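You operate a simulated robot arm through the tools that you are given. There is no shell and no other tool.

The job below is to be done with a simulated two-armed robot. You get a single attempt, and the scene is never put back.

TASK
Wrap the blue tray on the sealer's deck at 130 C.
Fine: the sealer is on. Lid down, knob to 130 C, press Wrap once Ready lights; when the film shows, sealer off, then lid up. Leave the tray there and the other trays alone.

Only the result counts: the job must be done as asked and must still hold three seconds after the hand-in. Knocking over, shifting, dropping, spilling or breaking anything else fails it. A push-on lid holds only when it is set on centred and level and pressed home; a screw cap is set on level and turned clockwise until tight.

THE ROBOT
Two 7-joint arms with fingered hands on one trunk that stands fixed in place. Base frame: the origin is at the foot of the trunk, x ahead of it, y to its left, z up; the work surface is at about z = 86. Readings come in cm, degrees, newtons and seconds.
The left shoulder is at [7, 16.6, 136.8], the right one opposite. With the tool pointing down near the work surface each hand reaches from about 10 to 92 cm from the base axis, measured 20 degrees to its own side. Payload 4.1 kg a hand.
The TCP of each hand is the grasp point between the finger pads, 3.2 cm short of the fingertips. In the tool frame z runs along the fingers and y along their closing line. Largest opening 10.8 cm; the body of the gripper starts 3.8 cm behind the TCP. The gripper is a hand of 4 fingers: y runs from the thumb to the fingers, the wrist lies at [-1.6, -10.8, -18.6] in the tool frame, and closing takes about 1.5 s.
Orientation is told as [roll, pitch, yaw] about the base's x, y, z axes, in that order, counted from this pose: with the fingers straight down and the wrist toward the robot, the tool's x, y and z point along [0, 1, 0], [1, 0, 0] and [0, 0, -1] of the base frame.

THE INTERFACE
- The arms move only by the tool play_rows. It takes "left_rows", "right_rows" or both (then of equal length, played together; a hand with none holds still); each is a list of rows, each a list of 6 numbers: the shift along the tool's x, y, z in units of 40 mm (1.0 is 40 mm), then the turn, a rotation vector about the tool's x, y, z in units of 5 degrees (1.0 is 5 degrees). In form: [[x, y, z, rx, ry, rz], ...]. A call has 1 to 20 rows; each row shifts and turns the commanded pose from where the row before left it, along the tool's axes as they then stand. "left_claw" and "right_claw" are, for a hand that has rows, the closure, from 0 (fully open) to 1 (shut), set as the call begins (left out, the last holds). A call with a number of a shift or a turn outside -1 to 1 is refused whole. A row lasts 0.2 s, in which the tool goes at most 5 cm and 8.6 degrees; a call with a longer step from one row to the next is refused whole, and so is a gripper value outside its range. Where a pose cannot be reached the arm comes as near as it can. A force on the tool above 80 N (or 10 N above the force at the start of the call, whichever is more), or a blocked arm, ends the call early, and 0.2 s more pass. Each finger travels about 4.5 cm/s and halts on what it meets, pressing with about 31 N; the grip force reading is that of the motor and also rises with nothing between the fingers. The clock runs only during rows and for 0.2 s after the last one: add rows that do not move to give the fingers time. The reply holds the time, the measured pose of the TCP, the force on the tool along the base axes, the opening and the grip force, in the units named above and with some noise, with the torque about the TCP (base axes, N m) and any sound that the robot's microphone picked up.
- Cameras (640 x 400 px; columns grow to the right, rows downward): "scene" is now at [14.14, 1.2, 160.79]; the picture's right is [0.13, -0.99, 0.00], its down [-0.47, -0.06, -0.88] and it looks along [0.87, 0.11, -0.48] (base axes); focal length 214 px, centre (320, 200). "left" rides on the left gripper at [-6.4, -9.3, -13.2] in its tool frame; the picture's right is [-0.80, -0.28, 0.53], its down [0.55, -0.71, 0.45] and it looks along [0.25, 0.65, 0.72] (tool axes); focal length 247 px, centre (320, 200). "right" rides on the right gripper at [6.4, -9.3, -13.2] in its tool frame; the picture's right is [-0.80, 0.28, -0.53], its down [-0.55, -0.71, 0.45] and it looks along [-0.25, 0.65, 0.72] (tool axes); focal length 247 px, centre (320, 200). There is no depth. A picture from a camera that has moved, and an enlarged one, comes with that camera's place and axes in the base frame and with its lens.
- camera(camera): a new picture of that camera. It takes no simulated time.
- lift_body(by): slides the trunk up (or, below 0, down) by that many cm; the arms and the scene camera ride with it, the base frame stays. It gives what a move gives, with no picture.
- hand_shape(shape, hand): the hand has 4 fingers and takes this shape, open, in about a second: jaw (thumb against the fingers, like two jaws); tri (thumb and two fingers); tip (a fingertip pinch); poke (one finger out to press); point (the index stretched); flat (the hand flat); cup (the hand cupped); fist (a fist). The gripper value then closes the fingers along that shape, each until it touches; the sizes above hold for jaw. It gives what a move gives, with no picture.
- pan_tilt(pan, tilt): turns the head with the scene camera to pan (to the left, within 86 degrees either way) and tilt (down, from -29 to 69), counted from straight ahead of the robot. It gives what a move gives.
- close_up(camera, box): a new picture of the part [left, top, right, bottom] of that camera's present view, enlarged. It takes no simulated time.
- sign_off(): hands the job in; it is judged then, once.

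Places have to be worked out from the pictures, the camera data and where the tool is seen. Open the grippers and draw the arms clear of the work before you hand the job in, unless the task says otherwise.

The tools are called after "Call:" by a JSON object that holds its "method" and its "body". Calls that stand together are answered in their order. play_rows: Moves the arms, as the interface text tells. Its arguments: {"type":"object","properties":{"left_rows":{"type":"array","items":{"type":"array","items":{"type":"number"}}},"left_claw":{"type":"number"},"right_rows":{"type":"array","items":{"type":"array","items":{"type":"number"}}},"right_claw":{"type":"number"}},"required":[]} The other tools are called the same way: lift_body (by) slides the trunk up or down; hand_shape (shape, hand) gives the hand a shape; pan_tilt (pan, tilt) turns the head that bears the scene camera; camera (camera) takes a picture; close_up (camera, box) takes an enlarged picture of a part of a camera's view; sign_off () hands the job in.

At the start:

```text
t: 0.0
left_ee_pos: [49.7, 33.92, 151.89]
left_tcp_rot: [-0.1, -0.1, 0.0]
left_contact_force: [-0.2, -0.1, -0.1]
left_torque: [-0.01, -0.03, -0.01]
left_grip_width: 10.77
left_finger_force: 0.0
left_shape: jaw
right_ee_pos: [64.02, -19.18, 152.45]
right_tcp_rot: [0.1, -0.1, 0.0]
right_contact_force: [0.0, 0.3, -0.7]
right_torque: [-0.03, 0.01, 0.02]
right_grip_width: 10.78
right_finger_force: 0.0
right_shape: jaw
trunk travel left (down, up): [-87.5, 6.5]
head pan, tilt: [7.4, 28.4]
```

scene: 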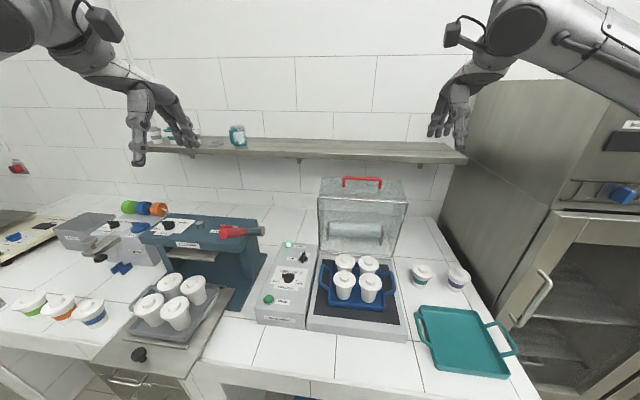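
right: 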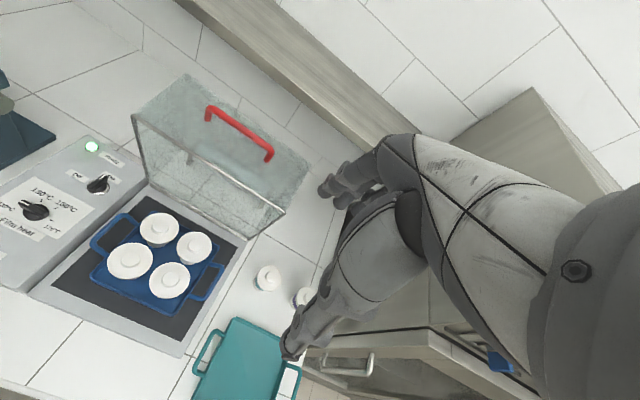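
left: 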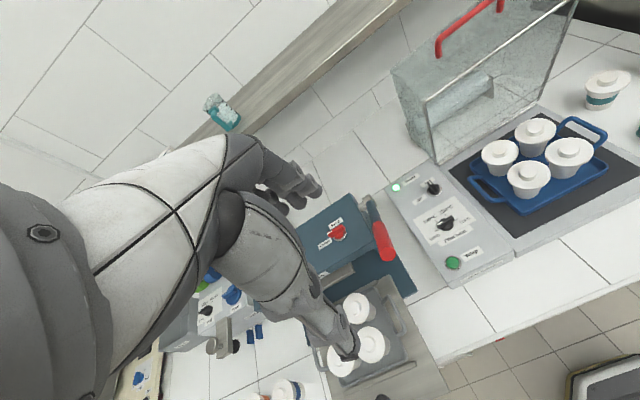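

I begin with enlarged views of the sealer's panel and lid so I can find the controls.

Call:
{"method": "close_up", "body": {"camera": "scene", "box": [240, 160, 440, 350]}}

Call:
{"method": "close_up", "body": {"camera": "right", "box": [0, 80, 320, 360]}}

Call:
{"method": "close_up", "body": {"camera": "left", "box": [360, 0, 640, 290]}}

```text
2.11 times, centred on (340, 255) of scene
camera zoom: at [14.14, 1.2, 160.79], right [0.13, -0.99, 0.0], down [-0.47, -0.06, -0.88], along [0.87, 0.11, -0.48], focal length 452 px, centre (278, 84)
```

zoom: 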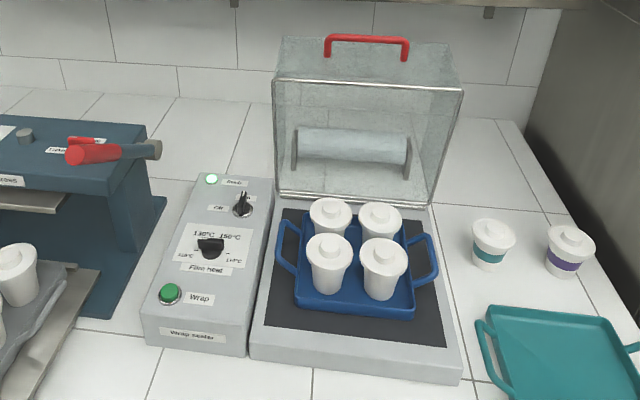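

```text
1.43 times, centred on (160, 220) of right
camera zoom: at [54.59, -12.67, 165.57], right [0.28, -0.8, 0.53], down [-0.71, -0.55, -0.45], along [0.65, -0.25, -0.72], focal length 353 px, centre (549, 171)
```

zoom: 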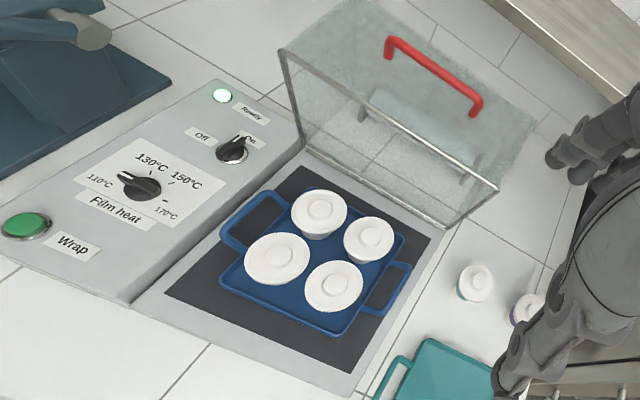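

```text
1.38 times, centred on (500, 145) of left
camera zoom: at [40.35, 27.41, 165.01], right [-0.28, -0.8, -0.53], down [-0.71, 0.55, -0.45], along [0.65, 0.25, -0.72], focal length 341 px, centre (72, 276)
```

zoom: 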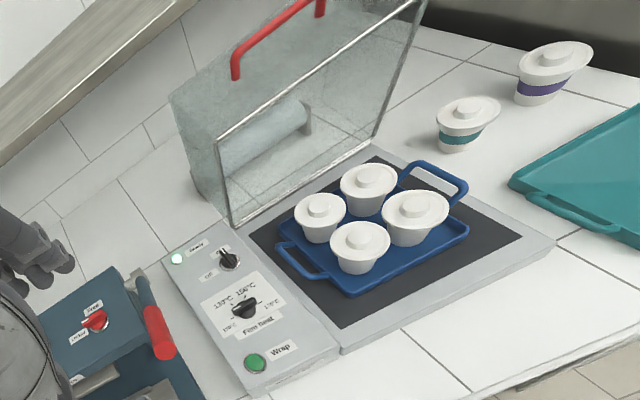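

The lid stands open on a rear hinge near x≈86, with its red bar handle at about (91.4, -5, 128.4). The panel controls lie around x 60–81 and y 17–25, at z≈96. I'll enlarge the panel and handle further to read the knob and refine these places.

Call:
{"method": "close_up", "body": {"camera": "scene", "box": [255, 235, 325, 330]}}

Call:
{"method": "close_up", "body": {"camera": "right", "box": [0, 130, 140, 260]}}

Call:
{"method": "close_up", "body": {"camera": "left", "box": [380, 160, 500, 290]}}

Call:
{"method": "close_up", "body": {"camera": "scene", "box": [300, 165, 430, 270]}}

Call:
{"method": "close_up", "body": {"camera": "right", "box": [110, 60, 330, 260]}}

```text
4.21 times, centred on (290, 282) of scene
camera zoom: at [14.14, 1.2, 160.79], right [0.13, -0.99, 0.0], down [-0.47, -0.06, -0.88], along [0.87, 0.11, -0.48], focal length 903 px, centre (446, -147)
```

zoom: 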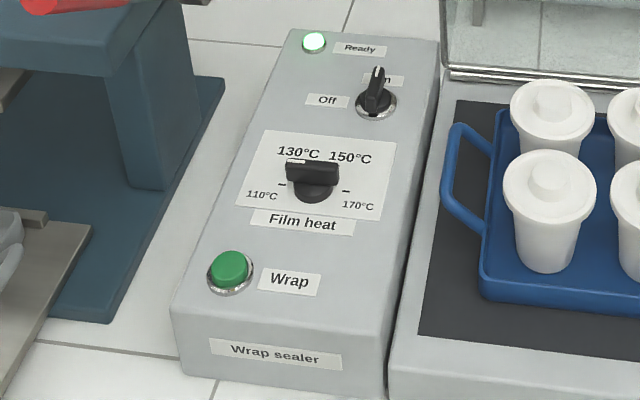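

```text
3.08 times, centred on (70, 195) of right
camera zoom: at [54.59, -12.67, 165.57], right [0.28, -0.8, 0.53], down [-0.71, -0.55, -0.45], along [0.65, -0.25, -0.72], focal length 760 px, centre (1089, 215)
```

zoom: 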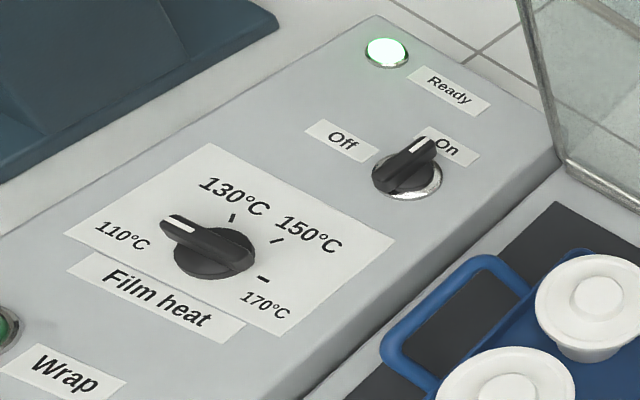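

```text
3.08 times, centred on (440, 225) of left
camera zoom: at [40.35, 27.41, 165.01], right [-0.28, -0.8, -0.53], down [-0.71, 0.55, -0.45], along [0.65, 0.25, -0.72], focal length 760 px, centre (-49, 123)
```

zoom: 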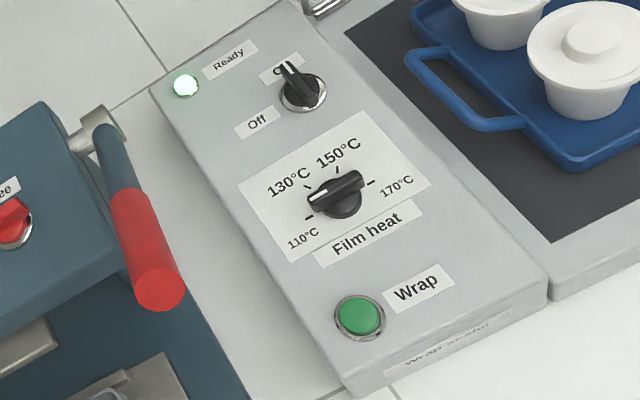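

```text
3.81 times, centred on (365, 218) of scene
camera zoom: at [14.14, 1.2, 160.79], right [0.13, -0.99, 0.0], down [-0.47, -0.06, -0.88], along [0.87, 0.11, -0.48], focal length 817 px, centre (149, 133)
```

zoom: 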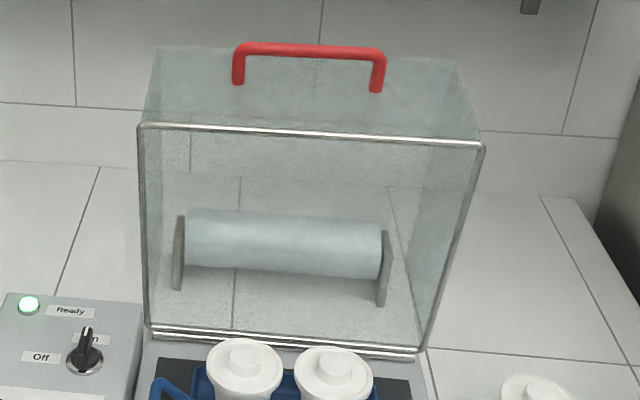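

```text
2.00 times, centred on (220, 160) of right
camera zoom: at [54.59, -12.67, 165.57], right [0.28, -0.8, 0.53], down [-0.71, -0.55, -0.45], along [0.65, -0.25, -0.72], focal length 494 px, centre (520, 280)
```

zoom: 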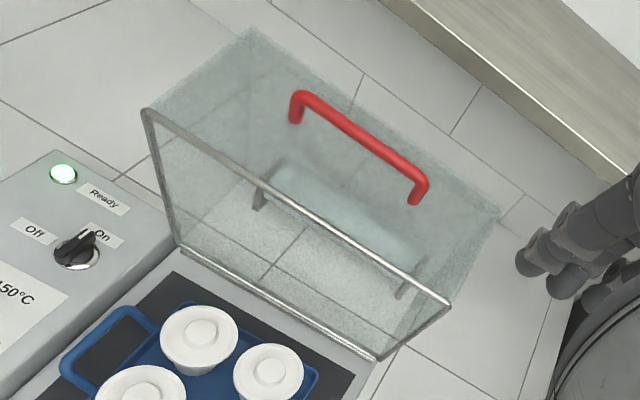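

The right zoom shows the film-heat knob at 110 °C and the switch pointing to On. From my triangulation the knob ticks sit at ±90° and ±30° around (69.9, 20.4), so 130 is 60° clockwise. The lid's bar runs along y at about (90.8, -5, 128.8), so I'll move the right hand above it first.

Call:
{"method": "play_rows", "body": {"right_rows": [[0.44, 0.8, 0.2, 0, 0, 0], [0.44, 0.8, 0.2, 0, 0, 0], [0.44, 0.8, 0.2, 0, 0, 0], [0.44, 0.8, 0.2, 0, 0, 0], [0.44, 0.8, 0.2, 0, 0, 0], [0.44, 0.8, 0.3, 0, 0, 0], [0.44, 0.8, 0.4, 0, 0, 0], [0.44, 0.9, 0.4, 0, 0, 0], [0, 0, 0, 0, 0, 0]], "right_claw": 0}}

```text
t: 2.0
left_ee_pos: [49.73, 33.66, 151.82]
left_tcp_rot: [0.0, 0.1, 0.1]
left_contact_force: [0.1, -1.2, -0.2]
left_torque: [-0.01, 0.05, 0.02]
left_grip_width: 10.76
left_finger_force: 0.0
left_shape: jaw
right_ee_pos: [86.91, -6.3, 142.98]
right_tcp_rot: [0.0, 0.0, 0.0]
right_contact_force: [0.6, -0.1, 0.2]
right_torque: [-0.01, 0.01, 0.02]
right_grip_width: 10.78
right_finger_force: 0.0
right_shape: jaw
right hand out of reach, approached as far as the arm can: row 8
trunk travel left (down, up): [-87.5, 6.5]
head pan, tilt: [7.4, 28.4]
```

At (86.9, -6.3, 143) the arm hit its reach limit with the fingers straight down. Tilting the fingers forward about 20° brings the wrist closer and also lines up with the lean of the lid face, so I'll tilt and part-close the hand.

Call:
{"method": "play_rows", "body": {"right_rows": [[0, 0, 0, -1, 0, 0], [0, 0, 0, -1, 0, 0], [0, 0, 0, -1, 0, 0], [0, 0, 0, -1, 0, 0], [0, 0, 0, 0, 0, 0], [0, 0, 0, 0, 0, 0]], "right_claw": 0.4}}

Call:
{"method": "camera", "body": {"camera": "scene"}}

Call:
{"method": "camera", "body": {"camera": "right"}}

Call:
{"method": "camera", "body": {"camera": "left"}}

```text
t: 3.4
left_ee_pos: [49.69, 34.08, 151.86]
left_tcp_rot: [-0.1, 0.0, 0.1]
left_contact_force: [-0.3, 0.2, 0.9]
left_torque: [0.01, -0.01, 0.03]
left_grip_width: 10.76
left_finger_force: 0.1
left_shape: jaw
right_ee_pos: [86.88, -5.98, 142.99]
right_tcp_rot: [0.0, -20.0, 0.1]
right_contact_force: [0.5, 1.1, -0.1]
right_torque: [-0.02, -0.03, -0.01]
right_grip_width: 6.51
right_finger_force: 0.1
right_shape: jaw
trunk travel left (down, up): [-87.5, 6.5]
head pan, tilt: [7.4, 28.4]
```

```text
taken
camera scene: at [14.11, 1.27, 160.79], right [0.13, -0.99, 0.0], down [-0.47, -0.06, -0.88], along [0.87, 0.11, -0.48], focal length 214 px, centre (320, 200)
```

scene: 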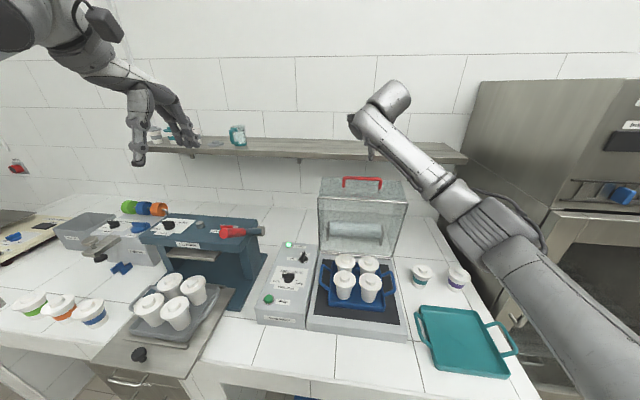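

```text
taken
camera right: at [73.68, 0.47, 152.15], right [0.08, -0.8, 0.6], down [-0.51, -0.55, -0.66], along [0.86, -0.25, -0.45], focal length 247 px, centre (320, 200)
```

right: 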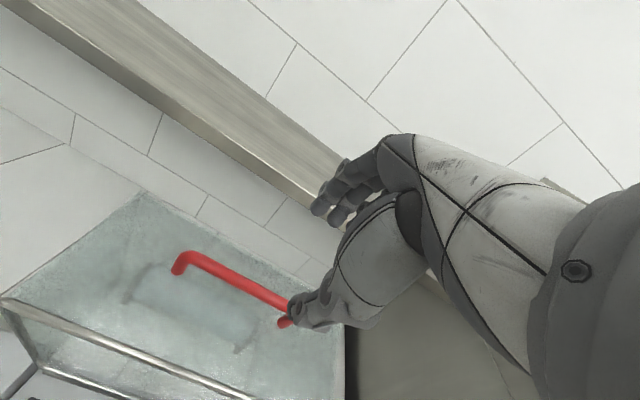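

```text
taken
camera left: at [40.33, 27.48, 165.0], right [-0.28, -0.8, -0.53], down [-0.71, 0.55, -0.45], along [0.65, 0.25, -0.72], focal length 247 px, centre (320, 200)
```

left: 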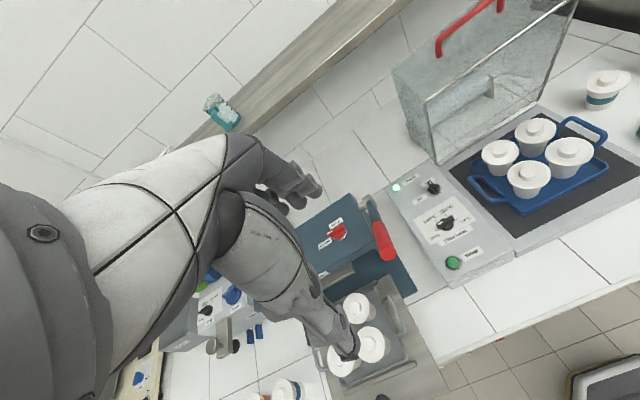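

The camera on the right wrist puts the bar's left corner at about (90.6, 2.2, 128.8), which agrees with my earlier estimate. I'll line up with the bar and come down part of the way along the finger direction, then check.

Call:
{"method": "play_rows", "body": {"right_rows": [[0.12, -0.16, 0.45, 0, 0, 0], [0.12, -0.16, 0.45, 0, 0, 0], [0, 0, 0.45, 0, 0, 0], [0, 0, 0.45, 0, 0, 0], [0, 0, 0.45, 0, 0, 0], [0, 0, 0, 0, 0, 0]]}}

Call:
{"method": "camera", "body": {"camera": "right"}}

Call:
{"method": "close_up", "body": {"camera": "scene", "box": [300, 80, 480, 270]}}

Call:
{"method": "close_up", "body": {"camera": "left", "box": [360, 0, 640, 190]}}

```text
t: 4.8
left_ee_pos: [49.56, 33.91, 151.87]
left_tcp_rot: [0.0, 0.0, 0.0]
left_contact_force: [0.4, -0.5, 0.1]
left_torque: [-0.01, 0.0, 0.04]
left_grip_width: 10.77
left_finger_force: 0.0
left_shape: jaw
right_ee_pos: [88.83, -4.93, 134.11]
right_tcp_rot: [0.0, -20.0, 0.0]
right_contact_force: [0.6, 0.8, -0.3]
right_torque: [0.0, -0.01, -0.03]
right_grip_width: 6.54
right_finger_force: 0.1
right_shape: jaw
trunk travel left (down, up): [-87.5, 6.5]
head pan, tilt: [7.4, 28.4]
```

```text
taken
camera right: at [75.59, 1.45, 143.22], right [0.08, -0.8, 0.6], down [-0.51, -0.55, -0.66], along [0.86, -0.25, -0.45], focal length 247 px, centre (320, 200)
```

right: 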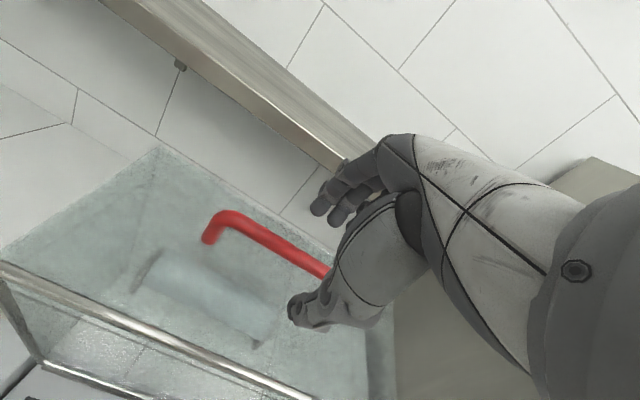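

```text
2.11 times, centred on (390, 175) of scene
camera zoom: at [14.11, 1.21, 160.79], right [0.13, -0.99, 0.0], down [-0.47, -0.06, -0.88], along [0.87, 0.11, -0.48], focal length 452 px, centre (173, 253)
```

zoom: 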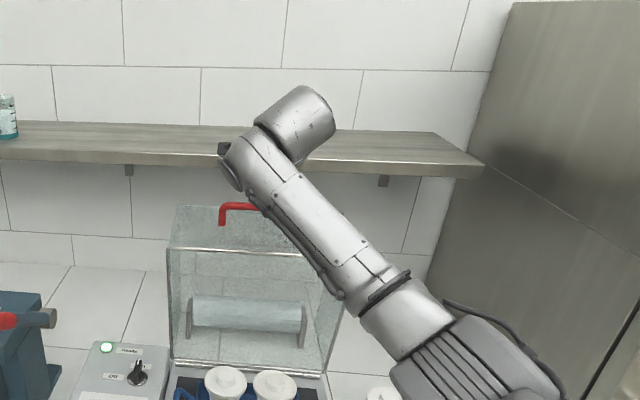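

```text
2.11 times, centred on (500, 95) of left
camera zoom: at [40.32, 27.42, 165.01], right [-0.28, -0.8, -0.53], down [-0.71, 0.55, -0.45], along [0.65, 0.25, -0.72], focal length 520 px, centre (-59, 421)
```

zoom: 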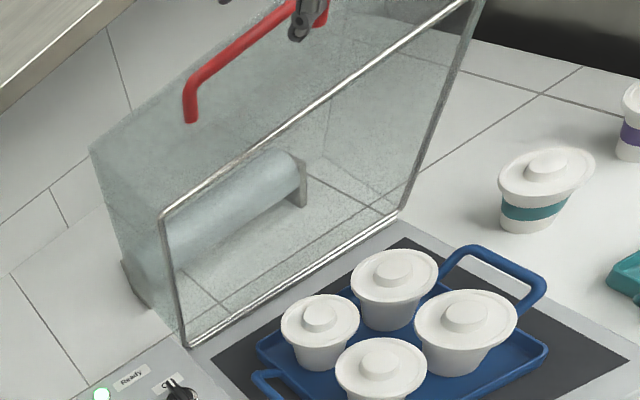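

The bar is now in line with the fingers, with about 5.6 cm left along the tool axis. I'll advance about 4.6 cm so it sits between the thumb and fingers.

Call:
{"method": "play_rows", "body": {"right_rows": [[0, 0, 0.25, 0, 0, 0], [0, 0, 0.25, 0, 0, 0], [0, 0, 0.25, 0, 0, 0], [0, 0, 0.25, 0, 0, 0], [0, 0, 0.15, 0, 0, 0], [0, 0, 0, 0, 0, 0]]}}

Call:
{"method": "camera", "body": {"camera": "right"}}

Call:
{"method": "close_up", "body": {"camera": "left", "box": [360, 0, 640, 190]}}

```text
t: 6.2
left_ee_pos: [49.63, 33.93, 151.76]
left_tcp_rot: [-0.1, -0.1, 0.1]
left_contact_force: [-0.4, 0.3, 0.1]
left_torque: [0.01, -0.01, 0.01]
left_grip_width: 10.76
left_finger_force: 0.0
left_shape: jaw
right_ee_pos: [90.29, -4.88, 129.72]
right_tcp_rot: [0.0, -20.0, 0.0]
right_contact_force: [-1.1, -0.7, 0.4]
right_torque: [0.08, -0.02, 0.02]
right_grip_width: 6.51
right_finger_force: 0.0
right_shape: jaw
trunk travel left (down, up): [-87.5, 6.5]
head pan, tilt: [7.4, 28.4]
```

```text
taken
camera right: at [77.14, 1.43, 138.9], right [0.08, -0.8, 0.6], down [-0.51, -0.55, -0.66], along [0.86, -0.25, -0.45], focal length 247 px, centre (320, 200)
```

right: 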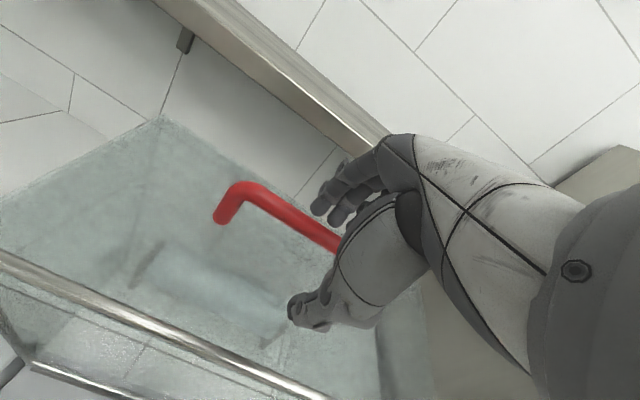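

```text
2.11 times, centred on (500, 95) of left
camera zoom: at [40.34, 27.41, 165.01], right [-0.28, -0.8, -0.53], down [-0.71, 0.55, -0.45], along [0.65, 0.25, -0.72], focal length 520 px, centre (-59, 421)
```

zoom: 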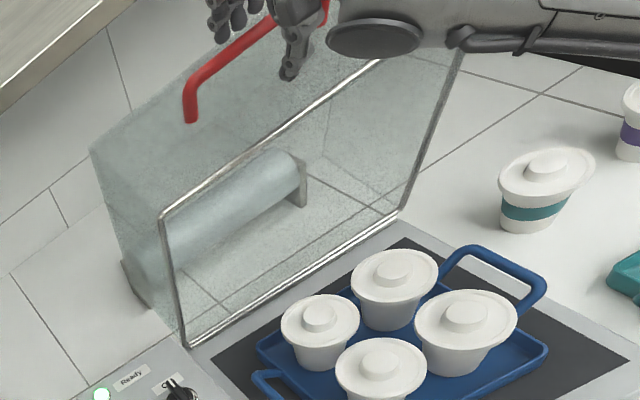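

The fingers are on the far side of the bar and the thumb on the near side. I'll close to a loose cage around the bar.

Call:
{"method": "play_rows", "body": {"right_rows": [[0, 0, 0, 0, 0, 0], [0, 0, 0, 0, 0, 0], [0, 0, 0, 0, 0, 0], [0, 0, 0, 0, 0, 0], [0, 0, 0, 0, 0, 0], [0, 0, 0, 0, 0, 0]], "right_claw": 0.75}}

Call:
{"method": "camera", "body": {"camera": "right"}}

Call:
{"method": "close_up", "body": {"camera": "left", "box": [440, 0, 540, 80]}}

```text
t: 7.6
left_ee_pos: [49.71, 33.82, 151.92]
left_tcp_rot: [0.0, 0.1, 0.1]
left_contact_force: [0.0, -0.6, 0.2]
left_torque: [0.02, -0.01, 0.02]
left_grip_width: 10.77
left_finger_force: 0.0
left_shape: jaw
right_ee_pos: [90.29, -4.99, 129.72]
right_tcp_rot: [0.0, -20.0, 0.0]
right_contact_force: [-0.5, -0.4, 0.2]
right_torque: [0.04, 0.0, 0.02]
right_grip_width: 2.75
right_finger_force: 0.1
right_shape: jaw
trunk travel left (down, up): [-87.5, 6.5]
head pan, tilt: [7.4, 28.4]
```

```text
taken
camera right: at [77.16, 1.43, 138.9], right [0.08, -0.8, 0.6], down [-0.51, -0.55, -0.66], along [0.86, -0.25, -0.45], focal length 247 px, centre (320, 200)
```

right: 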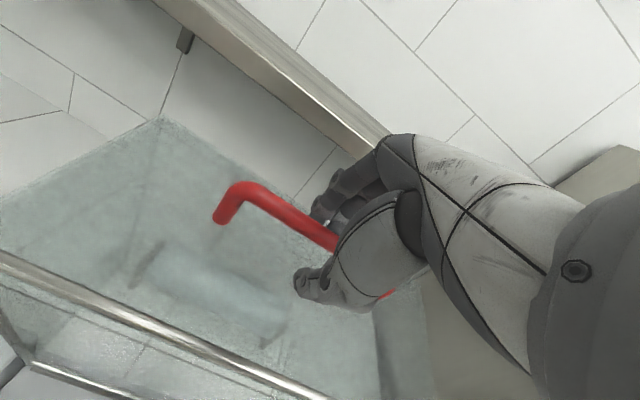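

```text
5.00 times, centred on (490, 40) of left
camera zoom: at [40.36, 27.42, 165.0], right [-0.28, -0.8, -0.53], down [-0.71, 0.55, -0.45], along [0.65, 0.25, -0.72], focal length 1235 px, centre (-530, 1000)
```

zoom: 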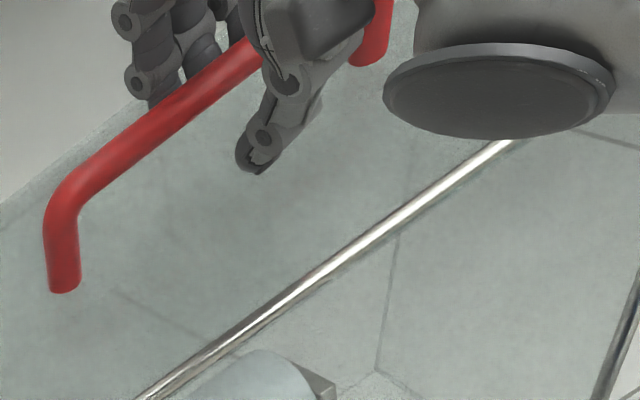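

The bar is caged with no force. I'll start the pull along the hinge arc slowly and watch the force readings.

Call:
{"method": "play_rows", "body": {"right_rows": [[0, -0.298, -0.119, -0.2, 0, 0], [0, -0.3, -0.113, -0.2, 0, 0], [0, -0.302, -0.108, -0.2, 0, 0], [0, -0.304, -0.102, -0.2, 0, 0], [0, -0.306, -0.097, -0.2, 0, 0], [0, -0.308, -0.092, -0.2, 0, 0], [0, 0, 0, 0, 0, 0]]}}

Call:
{"method": "camera", "body": {"camera": "right"}}

Call:
{"method": "close_up", "body": {"camera": "left", "box": [360, 0, 640, 190]}}

```text
t: 9.2
left_ee_pos: [49.74, 33.96, 151.74]
left_tcp_rot: [0.0, 0.2, -0.1]
left_contact_force: [0.5, 0.1, -0.2]
left_torque: [0.0, 0.0, -0.01]
left_grip_width: 10.74
left_finger_force: 0.1
left_shape: jaw
right_ee_pos: [82.79, -5.04, 129.42]
right_tcp_rot: [0.1, -26.1, 0.0]
right_contact_force: [1.0, 0.2, -0.3]
right_torque: [0.01, -0.01, 0.03]
right_grip_width: 2.71
right_finger_force: 0.1
right_shape: jaw
trunk travel left (down, up): [-87.5, 6.5]
head pan, tilt: [7.4, 28.4]
```

```text
taken
camera right: at [68.66, 1.4, 137.03], right [0.02, -0.8, 0.6], down [-0.44, -0.55, -0.71], along [0.9, -0.25, -0.36], focal length 247 px, centre (320, 200)
```

right: 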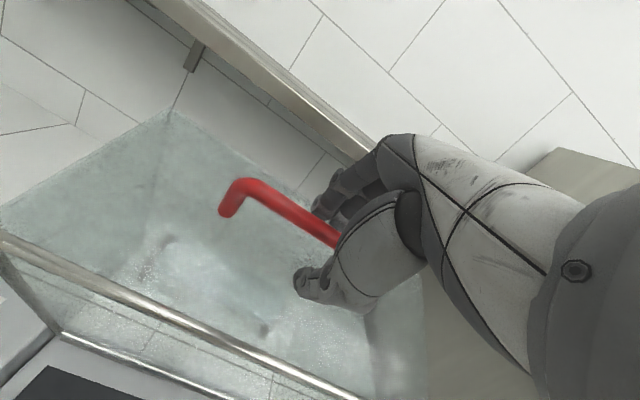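

```text
2.11 times, centred on (500, 95) of left
camera zoom: at [40.45, 27.43, 164.98], right [-0.28, -0.8, -0.53], down [-0.71, 0.55, -0.45], along [0.65, 0.25, -0.72], focal length 520 px, centre (-59, 421)
```

zoom: 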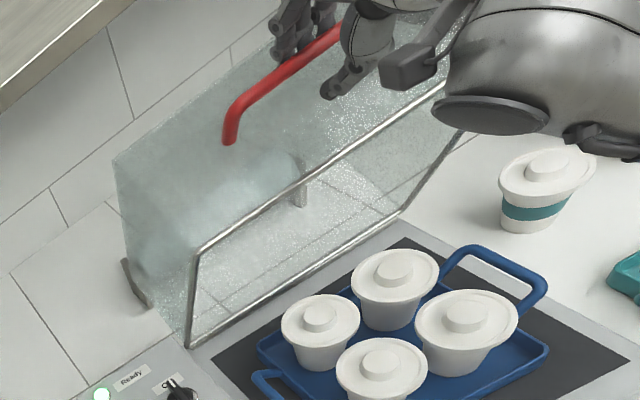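

The lid follows the hand with almost no force, so I'll carry on along the arc.

Call:
{"method": "play_rows", "body": {"right_rows": [[0, -0.309, -0.086, -0.2, 0, 0], [0, -0.311, -0.08, -0.2, 0, 0], [0, -0.312, -0.075, -0.2, 0, 0], [0, -0.313, -0.069, -0.2, 0, 0], [0, -0.315, -0.063, -0.2, 0, 0], [0, -0.316, -0.058, -0.2, 0, 0], [0, -0.317, -0.052, -0.2, 0, 0], [0, -0.318, -0.047, -0.2, 0, 0], [0, -0.318, -0.041, -0.2, 0, 0], [0, -0.319, -0.035, -0.2, 0, 0], [0, -0.32, -0.03, -0.2, 0, 0], [0, -0.32, -0.024, -0.2, 0, 0], [0, 0, 0, 0, 0, 0]]}}

Call:
{"method": "camera", "body": {"camera": "right"}}

Call:
{"method": "camera", "body": {"camera": "left"}}

```text
t: 12.0
left_ee_pos: [49.53, 33.97, 151.82]
left_tcp_rot: [-0.1, 0.0, 0.0]
left_contact_force: [0.5, -0.5, 0.0]
left_torque: [0.01, 0.0, -0.01]
left_grip_width: 10.77
left_finger_force: 0.0
left_shape: jaw
right_ee_pos: [68.51, -5.09, 123.57]
right_tcp_rot: [0.0, -38.0, 0.0]
right_contact_force: [0.7, -0.4, 0.0]
right_torque: [0.02, 0.01, 0.0]
right_grip_width: 2.73
right_finger_force: 0.0
right_shape: jaw
trunk travel left (down, up): [-87.5, 6.5]
head pan, tilt: [7.4, 28.4]
```

```text
taken
camera right: at [53.07, 1.35, 128.23], right [-0.1, -0.8, 0.59], down [-0.28, -0.55, -0.79], along [0.95, -0.25, -0.17], focal length 247 px, centre (320, 200)
```

right: 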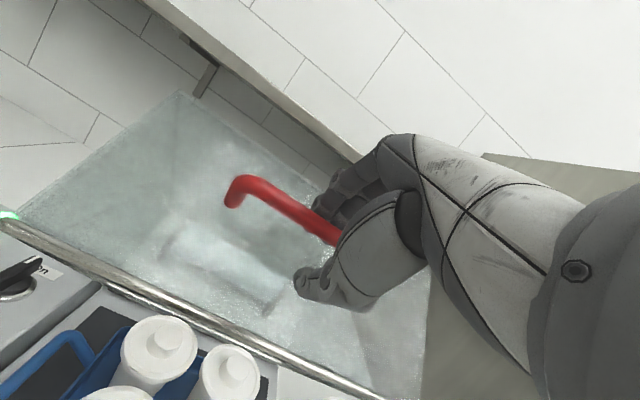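

```text
taken
camera left: at [40.41, 27.42, 164.99], right [-0.28, -0.8, -0.53], down [-0.71, 0.55, -0.45], along [0.65, 0.25, -0.72], focal length 247 px, centre (320, 200)
```

left: 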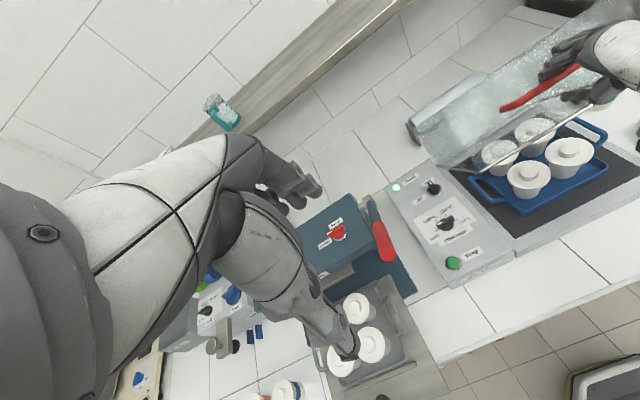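

The lid is about halfway down and still following freely. I'll continue for another 24° or so of lid travel.

Call:
{"method": "play_rows", "body": {"right_rows": [[0, -0.32, -0.019, -0.2, 0, 0], [0, -0.321, -0.013, -0.2, 0, 0], [0, -0.321, -0.008, -0.2, 0, 0], [0, -0.321, -0.002, -0.2, 0, 0], [0, -0.321, 0.004, -0.2, 0, 0], [0, -0.321, 0.01, -0.2, 0, 0], [0, -0.321, 0.015, -0.2, 0, 0], [0, -0.32, 0.021, -0.2, 0, 0], [0, -0.32, 0.027, -0.2, 0, 0], [0, -0.319, 0.032, -0.2, 0, 0], [0, -0.319, 0.038, -0.2, 0, 0], [0, -0.318, 0.044, -0.2, 0, 0], [0, 0, 0, 0, 0, 0]]}}

Call:
{"method": "camera", "body": {"camera": "right"}}

Call:
{"method": "camera", "body": {"camera": "left"}}

Call:
{"method": "camera", "body": {"camera": "scene"}}

```text
t: 13.3
left_ee_pos: [49.43, 33.85, 151.8]
left_tcp_rot: [-0.1, -0.1, -0.1]
left_contact_force: [0.0, -0.1, 0.0]
left_torque: [0.0, -0.02, -0.01]
left_grip_width: 10.77
left_finger_force: 0.0
left_shape: jaw
right_ee_pos: [64.15, -9.84, 118.59]
right_tcp_rot: [-11.0, -44.4, 5.5]
right_contact_force: [0.0, -1.0, 0.1]
right_torque: [0.0, 0.0, 0.04]
right_grip_width: 2.73
right_finger_force: 0.0
right_shape: jaw
trunk travel left (down, up): [-87.5, 6.5]
head pan, tilt: [7.4, 28.4]
stopped in row 6 (right hand): the arm was blocked; the commanded pose is now the measured one
```

```text
taken
camera right: at [48.59, -2.35, 120.34], right [-0.2, -0.7, 0.68], down [-0.21, -0.65, -0.73], along [0.96, -0.29, -0.01], focal length 247 px, centre (320, 200)
```

right: 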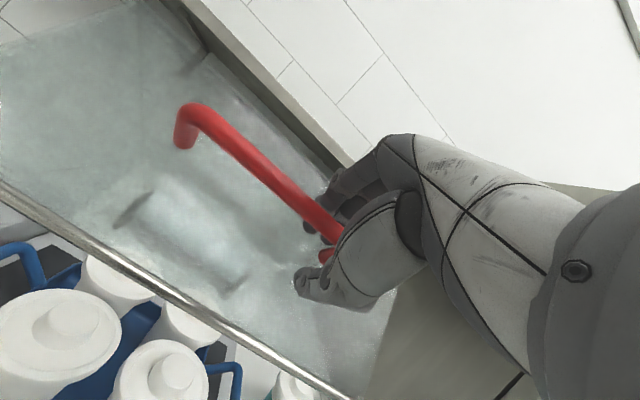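

```text
taken
camera left: at [40.26, 27.31, 165.04], right [-0.28, -0.8, -0.53], down [-0.71, 0.55, -0.45], along [0.65, 0.25, -0.72], focal length 247 px, centre (320, 200)
```

left: 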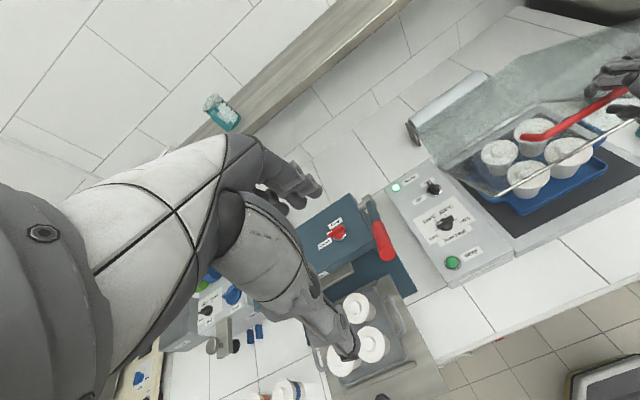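

```text
taken
camera scene: at [14.04, 1.11, 160.8], right [0.13, -0.99, 0.0], down [-0.47, -0.06, -0.88], along [0.87, 0.11, -0.47], focal length 214 px, centre (320, 200)
```

scene: 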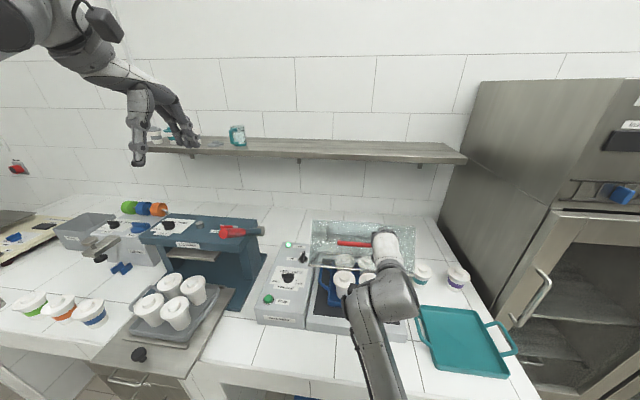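

The arm was blocked mid-arc, with almost no tool force and the hand twisted about 11° in roll. The bar is still caged. I'll turn the head down and to the right to see what the arm met.

Call:
{"method": "pan_tilt", "body": {"pan": -15, "tilt": 65}}

Call:
{"method": "camera", "body": {"camera": "scene"}}

```text
t: 14.3
left_ee_pos: [49.54, 33.99, 151.83]
left_tcp_rot: [0.0, 0.0, 0.0]
left_contact_force: [0.5, -0.1, 0.6]
left_torque: [-0.01, 0.03, -0.02]
left_grip_width: 10.74
left_finger_force: 0.1
left_shape: jaw
right_ee_pos: [64.19, -9.48, 118.63]
right_tcp_rot: [-11.0, -44.4, 5.6]
right_contact_force: [0.2, 0.4, 0.0]
right_torque: [-0.04, -0.01, 0.02]
right_grip_width: 2.7
right_finger_force: 0.1
right_shape: jaw
trunk travel left (down, up): [-87.5, 6.5]
head pan, tilt: [-15.0, 65.0]
```

```text
taken
camera scene: at [10.96, -1.53, 155.77], right [-0.26, -0.97, 0.0], down [-0.88, 0.23, -0.42], along [0.41, -0.11, -0.91], focal length 214 px, centre (320, 200)
```

scene: 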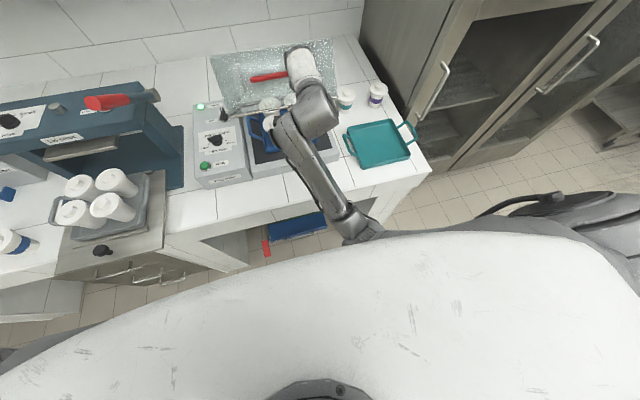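

The forearm and elbow are folded right against the chest, so the elbow has run out of room here. Nothing on the bench was touched, and the lid seems to stay where it's put. I'll open the cage and turn the hand upright while lifting it off the bar, then press the lid down from above, where the elbow has space.

Call:
{"method": "play_rows", "body": {"right_rows": [[0, 0, 0, 0, 0, 0], [0, 0, 0, 0, 0, 0], [0, 0, 0, 0, 0, 0], [0, 0, 0, 0, 0, 0], [0, 0.09, -0.09, 1, 0.28, 0.16], [0, 0.08, -0.1, 1, 0.28, 0.16], [0, 0.07, -0.1, 1, 0.28, 0.16], [0, 0.06, -0.11, 1, 0.28, 0.16], [0, 0.05, -0.12, 1, 0.28, 0.16], [0, 0, 0, 0, 0, 0]], "right_claw": 0.3}}

Call:
{"method": "camera", "body": {"camera": "right"}}

Call:
{"method": "camera", "body": {"camera": "scene"}}

```text
t: 16.8
left_ee_pos: [49.61, 33.98, 151.76]
left_tcp_rot: [0.0, 0.2, 0.0]
left_contact_force: [-0.1, -0.3, -0.1]
left_torque: [0.0, 0.03, 0.02]
left_grip_width: 10.76
left_finger_force: 0.0
left_shape: jaw
right_ee_pos: [65.24, -13.76, 120.94]
right_tcp_rot: [-4.7, -21.0, -3.1]
right_contact_force: [-0.9, 0.2, 1.0]
right_torque: [0.02, -0.04, 0.05]
right_grip_width: 7.53
right_finger_force: 0.1
right_shape: jaw
trunk travel left (down, up): [-87.5, 6.5]
head pan, tilt: [-15.0, 65.0]
stopped in row 10 (right hand): the arm was blocked; the commanded pose is now the measured one
```

```text
taken
camera right: at [52.37, -5.47, 129.39], right [0.01, -0.75, 0.66], down [-0.55, -0.55, -0.63], along [0.84, -0.35, -0.42], focal length 247 px, centre (320, 200)
```

right: 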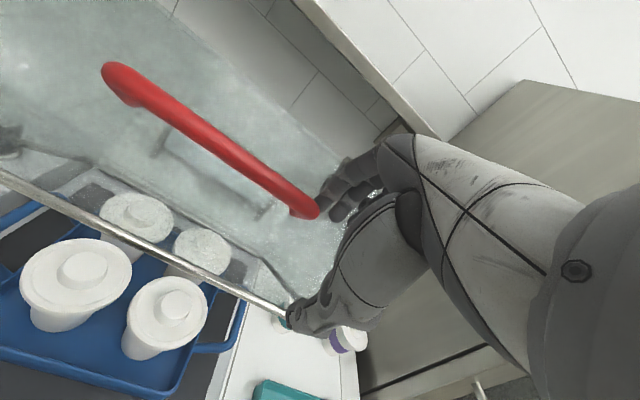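

```text
taken
camera scene: at [10.98, -1.57, 155.77], right [-0.26, -0.97, 0.0], down [-0.88, 0.23, -0.42], along [0.41, -0.11, -0.91], focal length 214 px, centre (320, 200)
```

scene: 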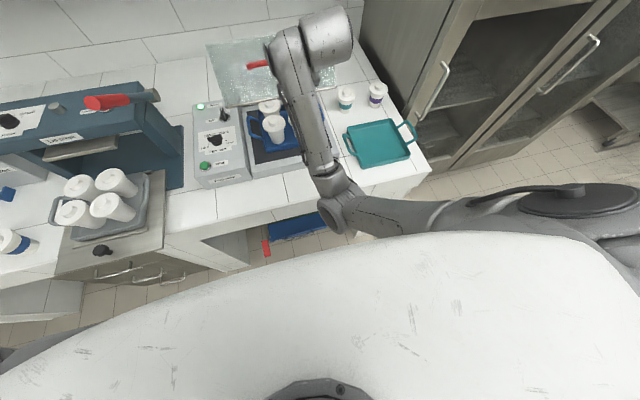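

The arm drifted right to y≈-13.8 because the elbow is rubbing across the chest. The bar is still open to the top, so I'll lift straight up and clear of it and take the load off the elbow.

Call:
{"method": "play_rows", "body": {"right_rows": [[0, 0.1, -0.27, 0, 0, 0], [0, 0.1, -0.27, 0, 0, 0], [0, 0.1, -0.27, 0, 0, 0], [0, 0.1, -0.27, 0, 0, 0], [0, 0.1, -0.27, 0, 0, 0], [0, 0.1, -0.27, 0, 0, 0], [0, 0.1, -0.27, 0, 0, 0], [0, 0.1, -0.27, 0, 0, 0], [0, 0.1, -0.27, 0, 0, 0], [0, 0.1, -0.27, 0, 0, 0], [0, 0, 0, 0, 0, 0]]}}

Call:
{"method": "camera", "body": {"camera": "right"}}

Call:
{"method": "camera", "body": {"camera": "scene"}}

```text
t: 19.1
left_ee_pos: [49.51, 33.88, 151.73]
left_tcp_rot: [0.0, 0.0, 0.1]
left_contact_force: [0.2, 0.5, 0.0]
left_torque: [0.01, -0.02, 0.0]
left_grip_width: 10.76
left_finger_force: 0.1
left_shape: jaw
right_ee_pos: [64.94, -12.6, 132.33]
right_tcp_rot: [-4.5, -20.8, -3.1]
right_contact_force: [-0.2, 0.1, 0.3]
right_torque: [-0.04, 0.02, -0.01]
right_grip_width: 7.55
right_finger_force: 0.0
right_shape: jaw
trunk travel left (down, up): [-87.5, 6.5]
head pan, tilt: [-15.0, 65.0]
```

```text
taken
camera right: at [52.26, -4.45, 140.85], right [0.01, -0.76, 0.66], down [-0.55, -0.55, -0.63], along [0.84, -0.35, -0.42], focal length 247 px, centre (320, 200)
```

right: 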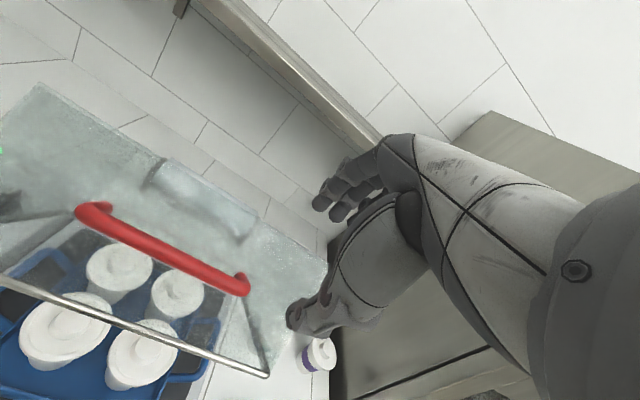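

```text
taken
camera scene: at [10.97, -1.54, 155.77], right [-0.26, -0.97, 0.0], down [-0.88, 0.23, -0.42], along [0.41, -0.11, -0.91], focal length 214 px, centre (320, 200)
```

scene: 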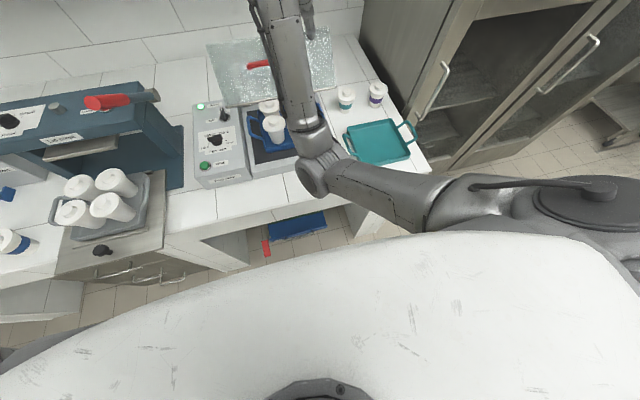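

The arm is free again and the lid rests by itself about half closed, with its bar near (67.3, 121). I'll straighten the hand, shut the fingers and move above the lid's front top edge at about (74.5, 122.8).

Call:
{"method": "play_rows", "body": {"right_rows": [[0, 0, 0, 1, 0.22, -0.16], [0, 0, 0, 1, 0.22, -0.16], [0, 0, 0, 1, 0.22, -0.16], [0, 0, 0, 1, 0.22, -0.16], [0.3, 0.5, 0, 0, 0, 0], [0.3, 0.6, 0, 0, 0, 0], [0.3, 0.6, 0, 0, 0, 0], [0.3, 0.6, 0, 0, 0, 0], [0.3, 0.6, 0, 0, 0, 0], [0.3, 0.6, 0, 0, 0, 0], [0, 0, 0, 0, 0, 0]], "right_claw": 1}}

Call:
{"method": "pan_tilt", "body": {"pan": 0, "tilt": 38}}

Call:
{"method": "camera", "body": {"camera": "right"}}

Call:
{"method": "camera", "body": {"camera": "scene"}}

Call:
{"method": "camera", "body": {"camera": "left"}}

```text
t: 21.6
left_ee_pos: [49.66, 33.89, 151.88]
left_tcp_rot: [0.0, -0.1, 0.0]
left_contact_force: [-0.2, 0.1, 0.1]
left_torque: [0.0, 0.04, -0.01]
left_grip_width: 10.76
left_finger_force: 0.1
left_shape: jaw
right_ee_pos: [79.16, -5.71, 132.5]
right_tcp_rot: [-0.4, -0.6, -0.7]
right_contact_force: [-0.4, -0.2, -0.4]
right_torque: [-0.01, -0.02, 0.01]
right_grip_width: 0.0
right_finger_force: 30.7
right_shape: jaw
trunk travel left (down, up): [-87.5, 6.5]
head pan, tilt: [-15.0, 65.0]
```

```text
t: 22.5
left_ee_pos: [49.63, 34.04, 151.8]
left_tcp_rot: [0.0, 0.0, 0.0]
left_contact_force: [-0.2, -0.5, 0.2]
left_torque: [-0.01, -0.01, 0.01]
left_grip_width: 10.75
left_finger_force: 0.0
left_shape: jaw
right_ee_pos: [79.05, -5.53, 132.6]
right_tcp_rot: [-0.5, -0.6, -0.7]
right_contact_force: [0.1, -0.6, -0.3]
right_torque: [0.03, -0.02, 0.02]
right_grip_width: 0.0
right_finger_force: 31.3
right_shape: jaw
trunk travel left (down, up): [-87.5, 6.5]
head pan, tilt: [0.0, 38.0]
```

```text
taken
camera right: at [69.78, 1.09, 145.52], right [0.27, -0.8, 0.54], down [-0.71, -0.54, -0.45], along [0.66, -0.26, -0.71], focal length 247 px, centre (320, 200)
```

right: 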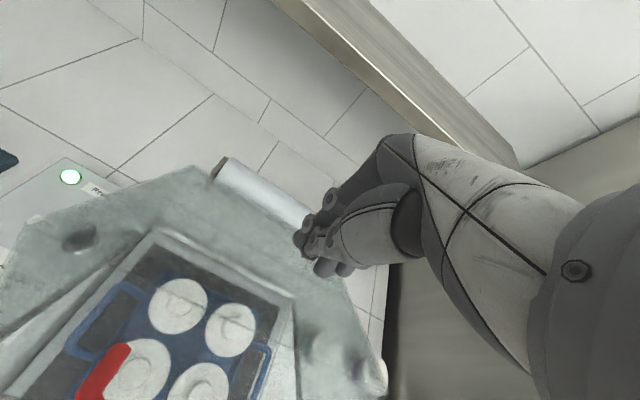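

```text
taken
camera scene: at [13.74, 0.05, 159.29], right [0.0, -1.0, 0.0], down [-0.62, 0.0, -0.79], along [0.79, 0.0, -0.62], focal length 214 px, centre (320, 200)
```

scene: 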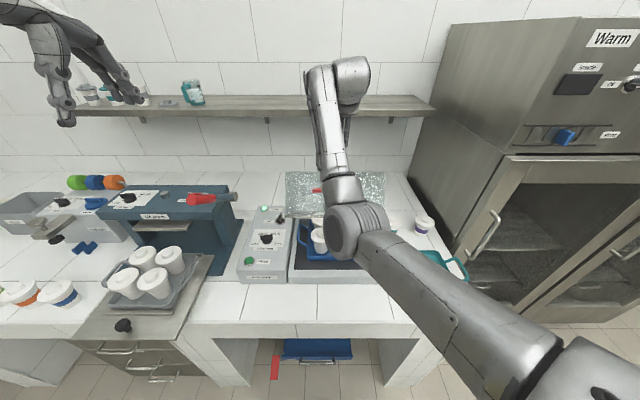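

```text
taken
camera left: at [40.35, 27.44, 165.0], right [-0.28, -0.8, -0.53], down [-0.71, 0.55, -0.45], along [0.65, 0.25, -0.72], focal length 247 px, centre (320, 200)
```

left: 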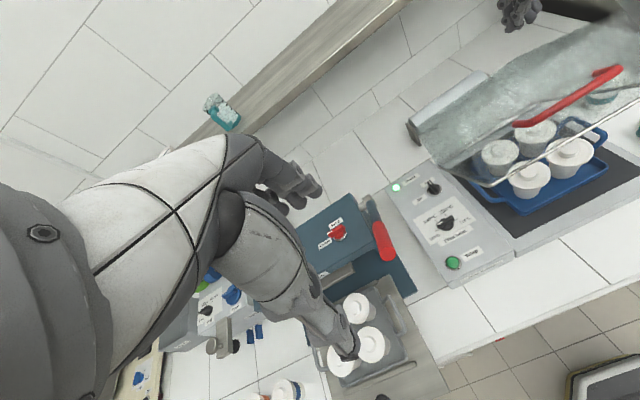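

The hand is above the lid. I'd like a closer look at the roll on the lid's back and at the front top edge before I touch anything.

Call:
{"method": "close_up", "body": {"camera": "left", "box": [380, 0, 640, 220]}}

Call:
{"method": "close_up", "body": {"camera": "right", "box": [0, 140, 400, 400]}}

Call:
{"method": "close_up", "body": {"camera": "scene", "box": [230, 150, 420, 300]}}

```text
1.82 times, centred on (510, 110) of left
camera zoom: at [40.35, 27.44, 165.0], right [-0.28, -0.8, -0.53], down [-0.71, 0.55, -0.45], along [0.65, 0.25, -0.72], focal length 449 px, centre (-26, 364)
```

zoom: 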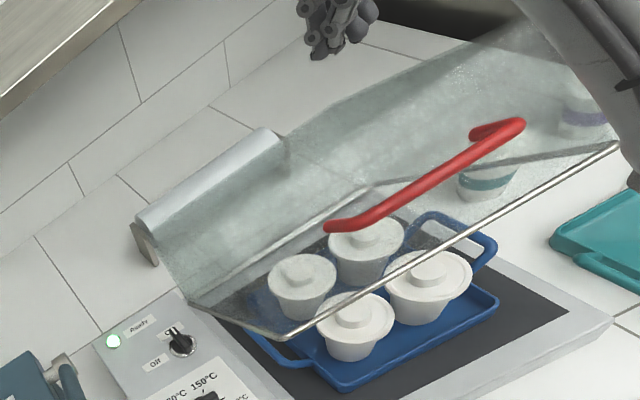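

```text
1.54 times, centred on (200, 270) of right
camera zoom: at [69.78, 1.09, 145.52], right [0.27, -0.8, 0.54], down [-0.71, -0.54, -0.45], along [0.66, -0.26, -0.71], focal length 380 px, centre (505, 92)
```

zoom: 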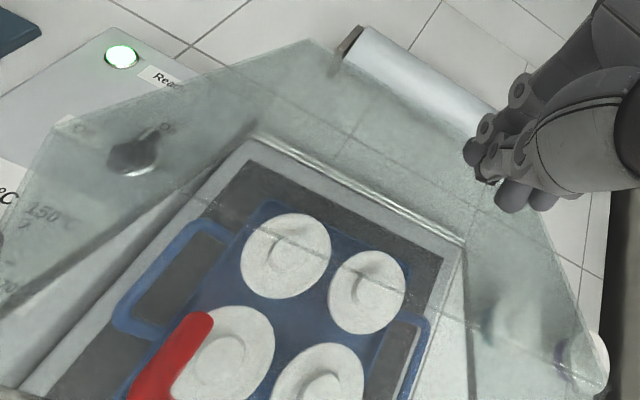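

```text
2.67 times, centred on (325, 225) of scene
camera zoom: at [13.74, 0.05, 159.29], right [0.0, -1.0, 0.0], down [-0.62, 0.0, -0.79], along [0.79, 0.0, -0.62], focal length 572 px, centre (307, 133)
```

zoom: 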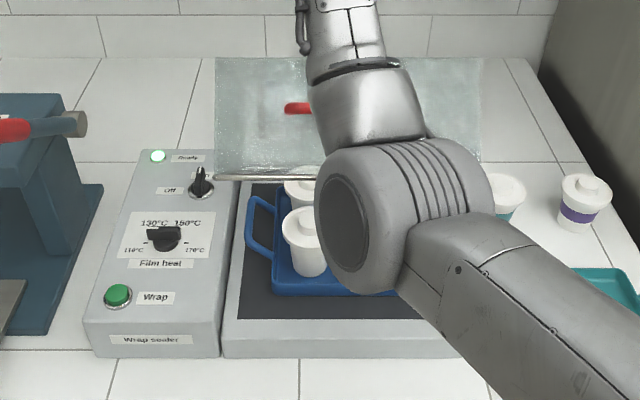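

The roll is fixed behind the hinge and clear of the lid, and my lid model (about 30 cm long and 13 cm deep, hinge at x 88.9, z 93.4) matches the picture. I'll lower the shut fingertips just behind the front top edge and start pressing the lid down along its arc.

Call:
{"method": "play_rows", "body": {"right_rows": [[0.04, -0.16, 0.5, 0, 0, 0], [0.04, -0.16, 0.5, 0, 0, 0], [0.04, -0.16, 0.5, 0, 0, 0], [0, -0.05, 0.3, 0, 0, 0], [0, -0.05, 0.3, 0, 0, 0], [0, -0.246, 0.125, 0, 0, 0], [0, -0.246, 0.125, 0, 0, 0], [0, -0.246, 0.125, 0, 0, 0], [0, -0.221, 0.146, 0, 0, 0], [0, -0.221, 0.146, 0, 0, 0], [0, -0.221, 0.146, 0, 0, 0], [0, 0, 0, 0, 0, 0]]}}

Call:
{"method": "close_up", "body": {"camera": "left", "box": [380, 0, 640, 220]}}

Call:
{"method": "camera", "body": {"camera": "right"}}

```text
t: 25.3
left_ee_pos: [49.79, 33.87, 151.83]
left_tcp_rot: [0.0, 0.1, 0.0]
left_contact_force: [0.0, 0.1, -0.3]
left_torque: [-0.01, -0.03, -0.01]
left_grip_width: 10.75
left_finger_force: 0.0
left_shape: jaw
right_ee_pos: [73.12, -10.13, 122.43]
right_tcp_rot: [-2.8, -3.0, -4.8]
right_contact_force: [0.1, 0.0, -0.2]
right_torque: [0.01, 0.01, 0.04]
right_grip_width: 0.01
right_finger_force: 31.1
right_shape: jaw
trunk travel left (down, up): [-87.5, 6.5]
head pan, tilt: [0.0, 38.0]
stopped in row 12 (right hand): the arm was blocked; the commanded pose is now the measured one
```

```text
1.82 times, centred on (510, 110) of left
camera zoom: at [40.38, 27.42, 164.99], right [-0.28, -0.8, -0.53], down [-0.71, 0.55, -0.45], along [0.65, 0.25, -0.72], focal length 449 px, centre (-26, 364)
```

zoom: 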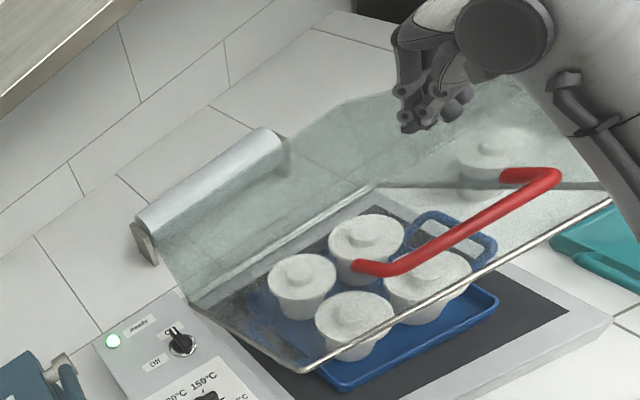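

```text
taken
camera right: at [63.82, -2.39, 134.76], right [0.19, -0.79, 0.59], down [-0.73, -0.51, -0.46], along [0.66, -0.34, -0.67], focal length 247 px, centre (320, 200)
```

right: 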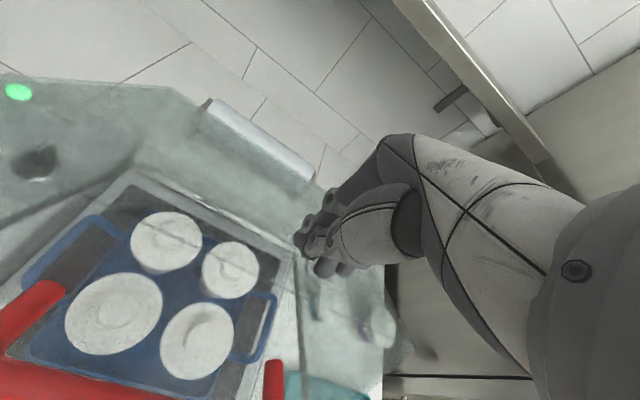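

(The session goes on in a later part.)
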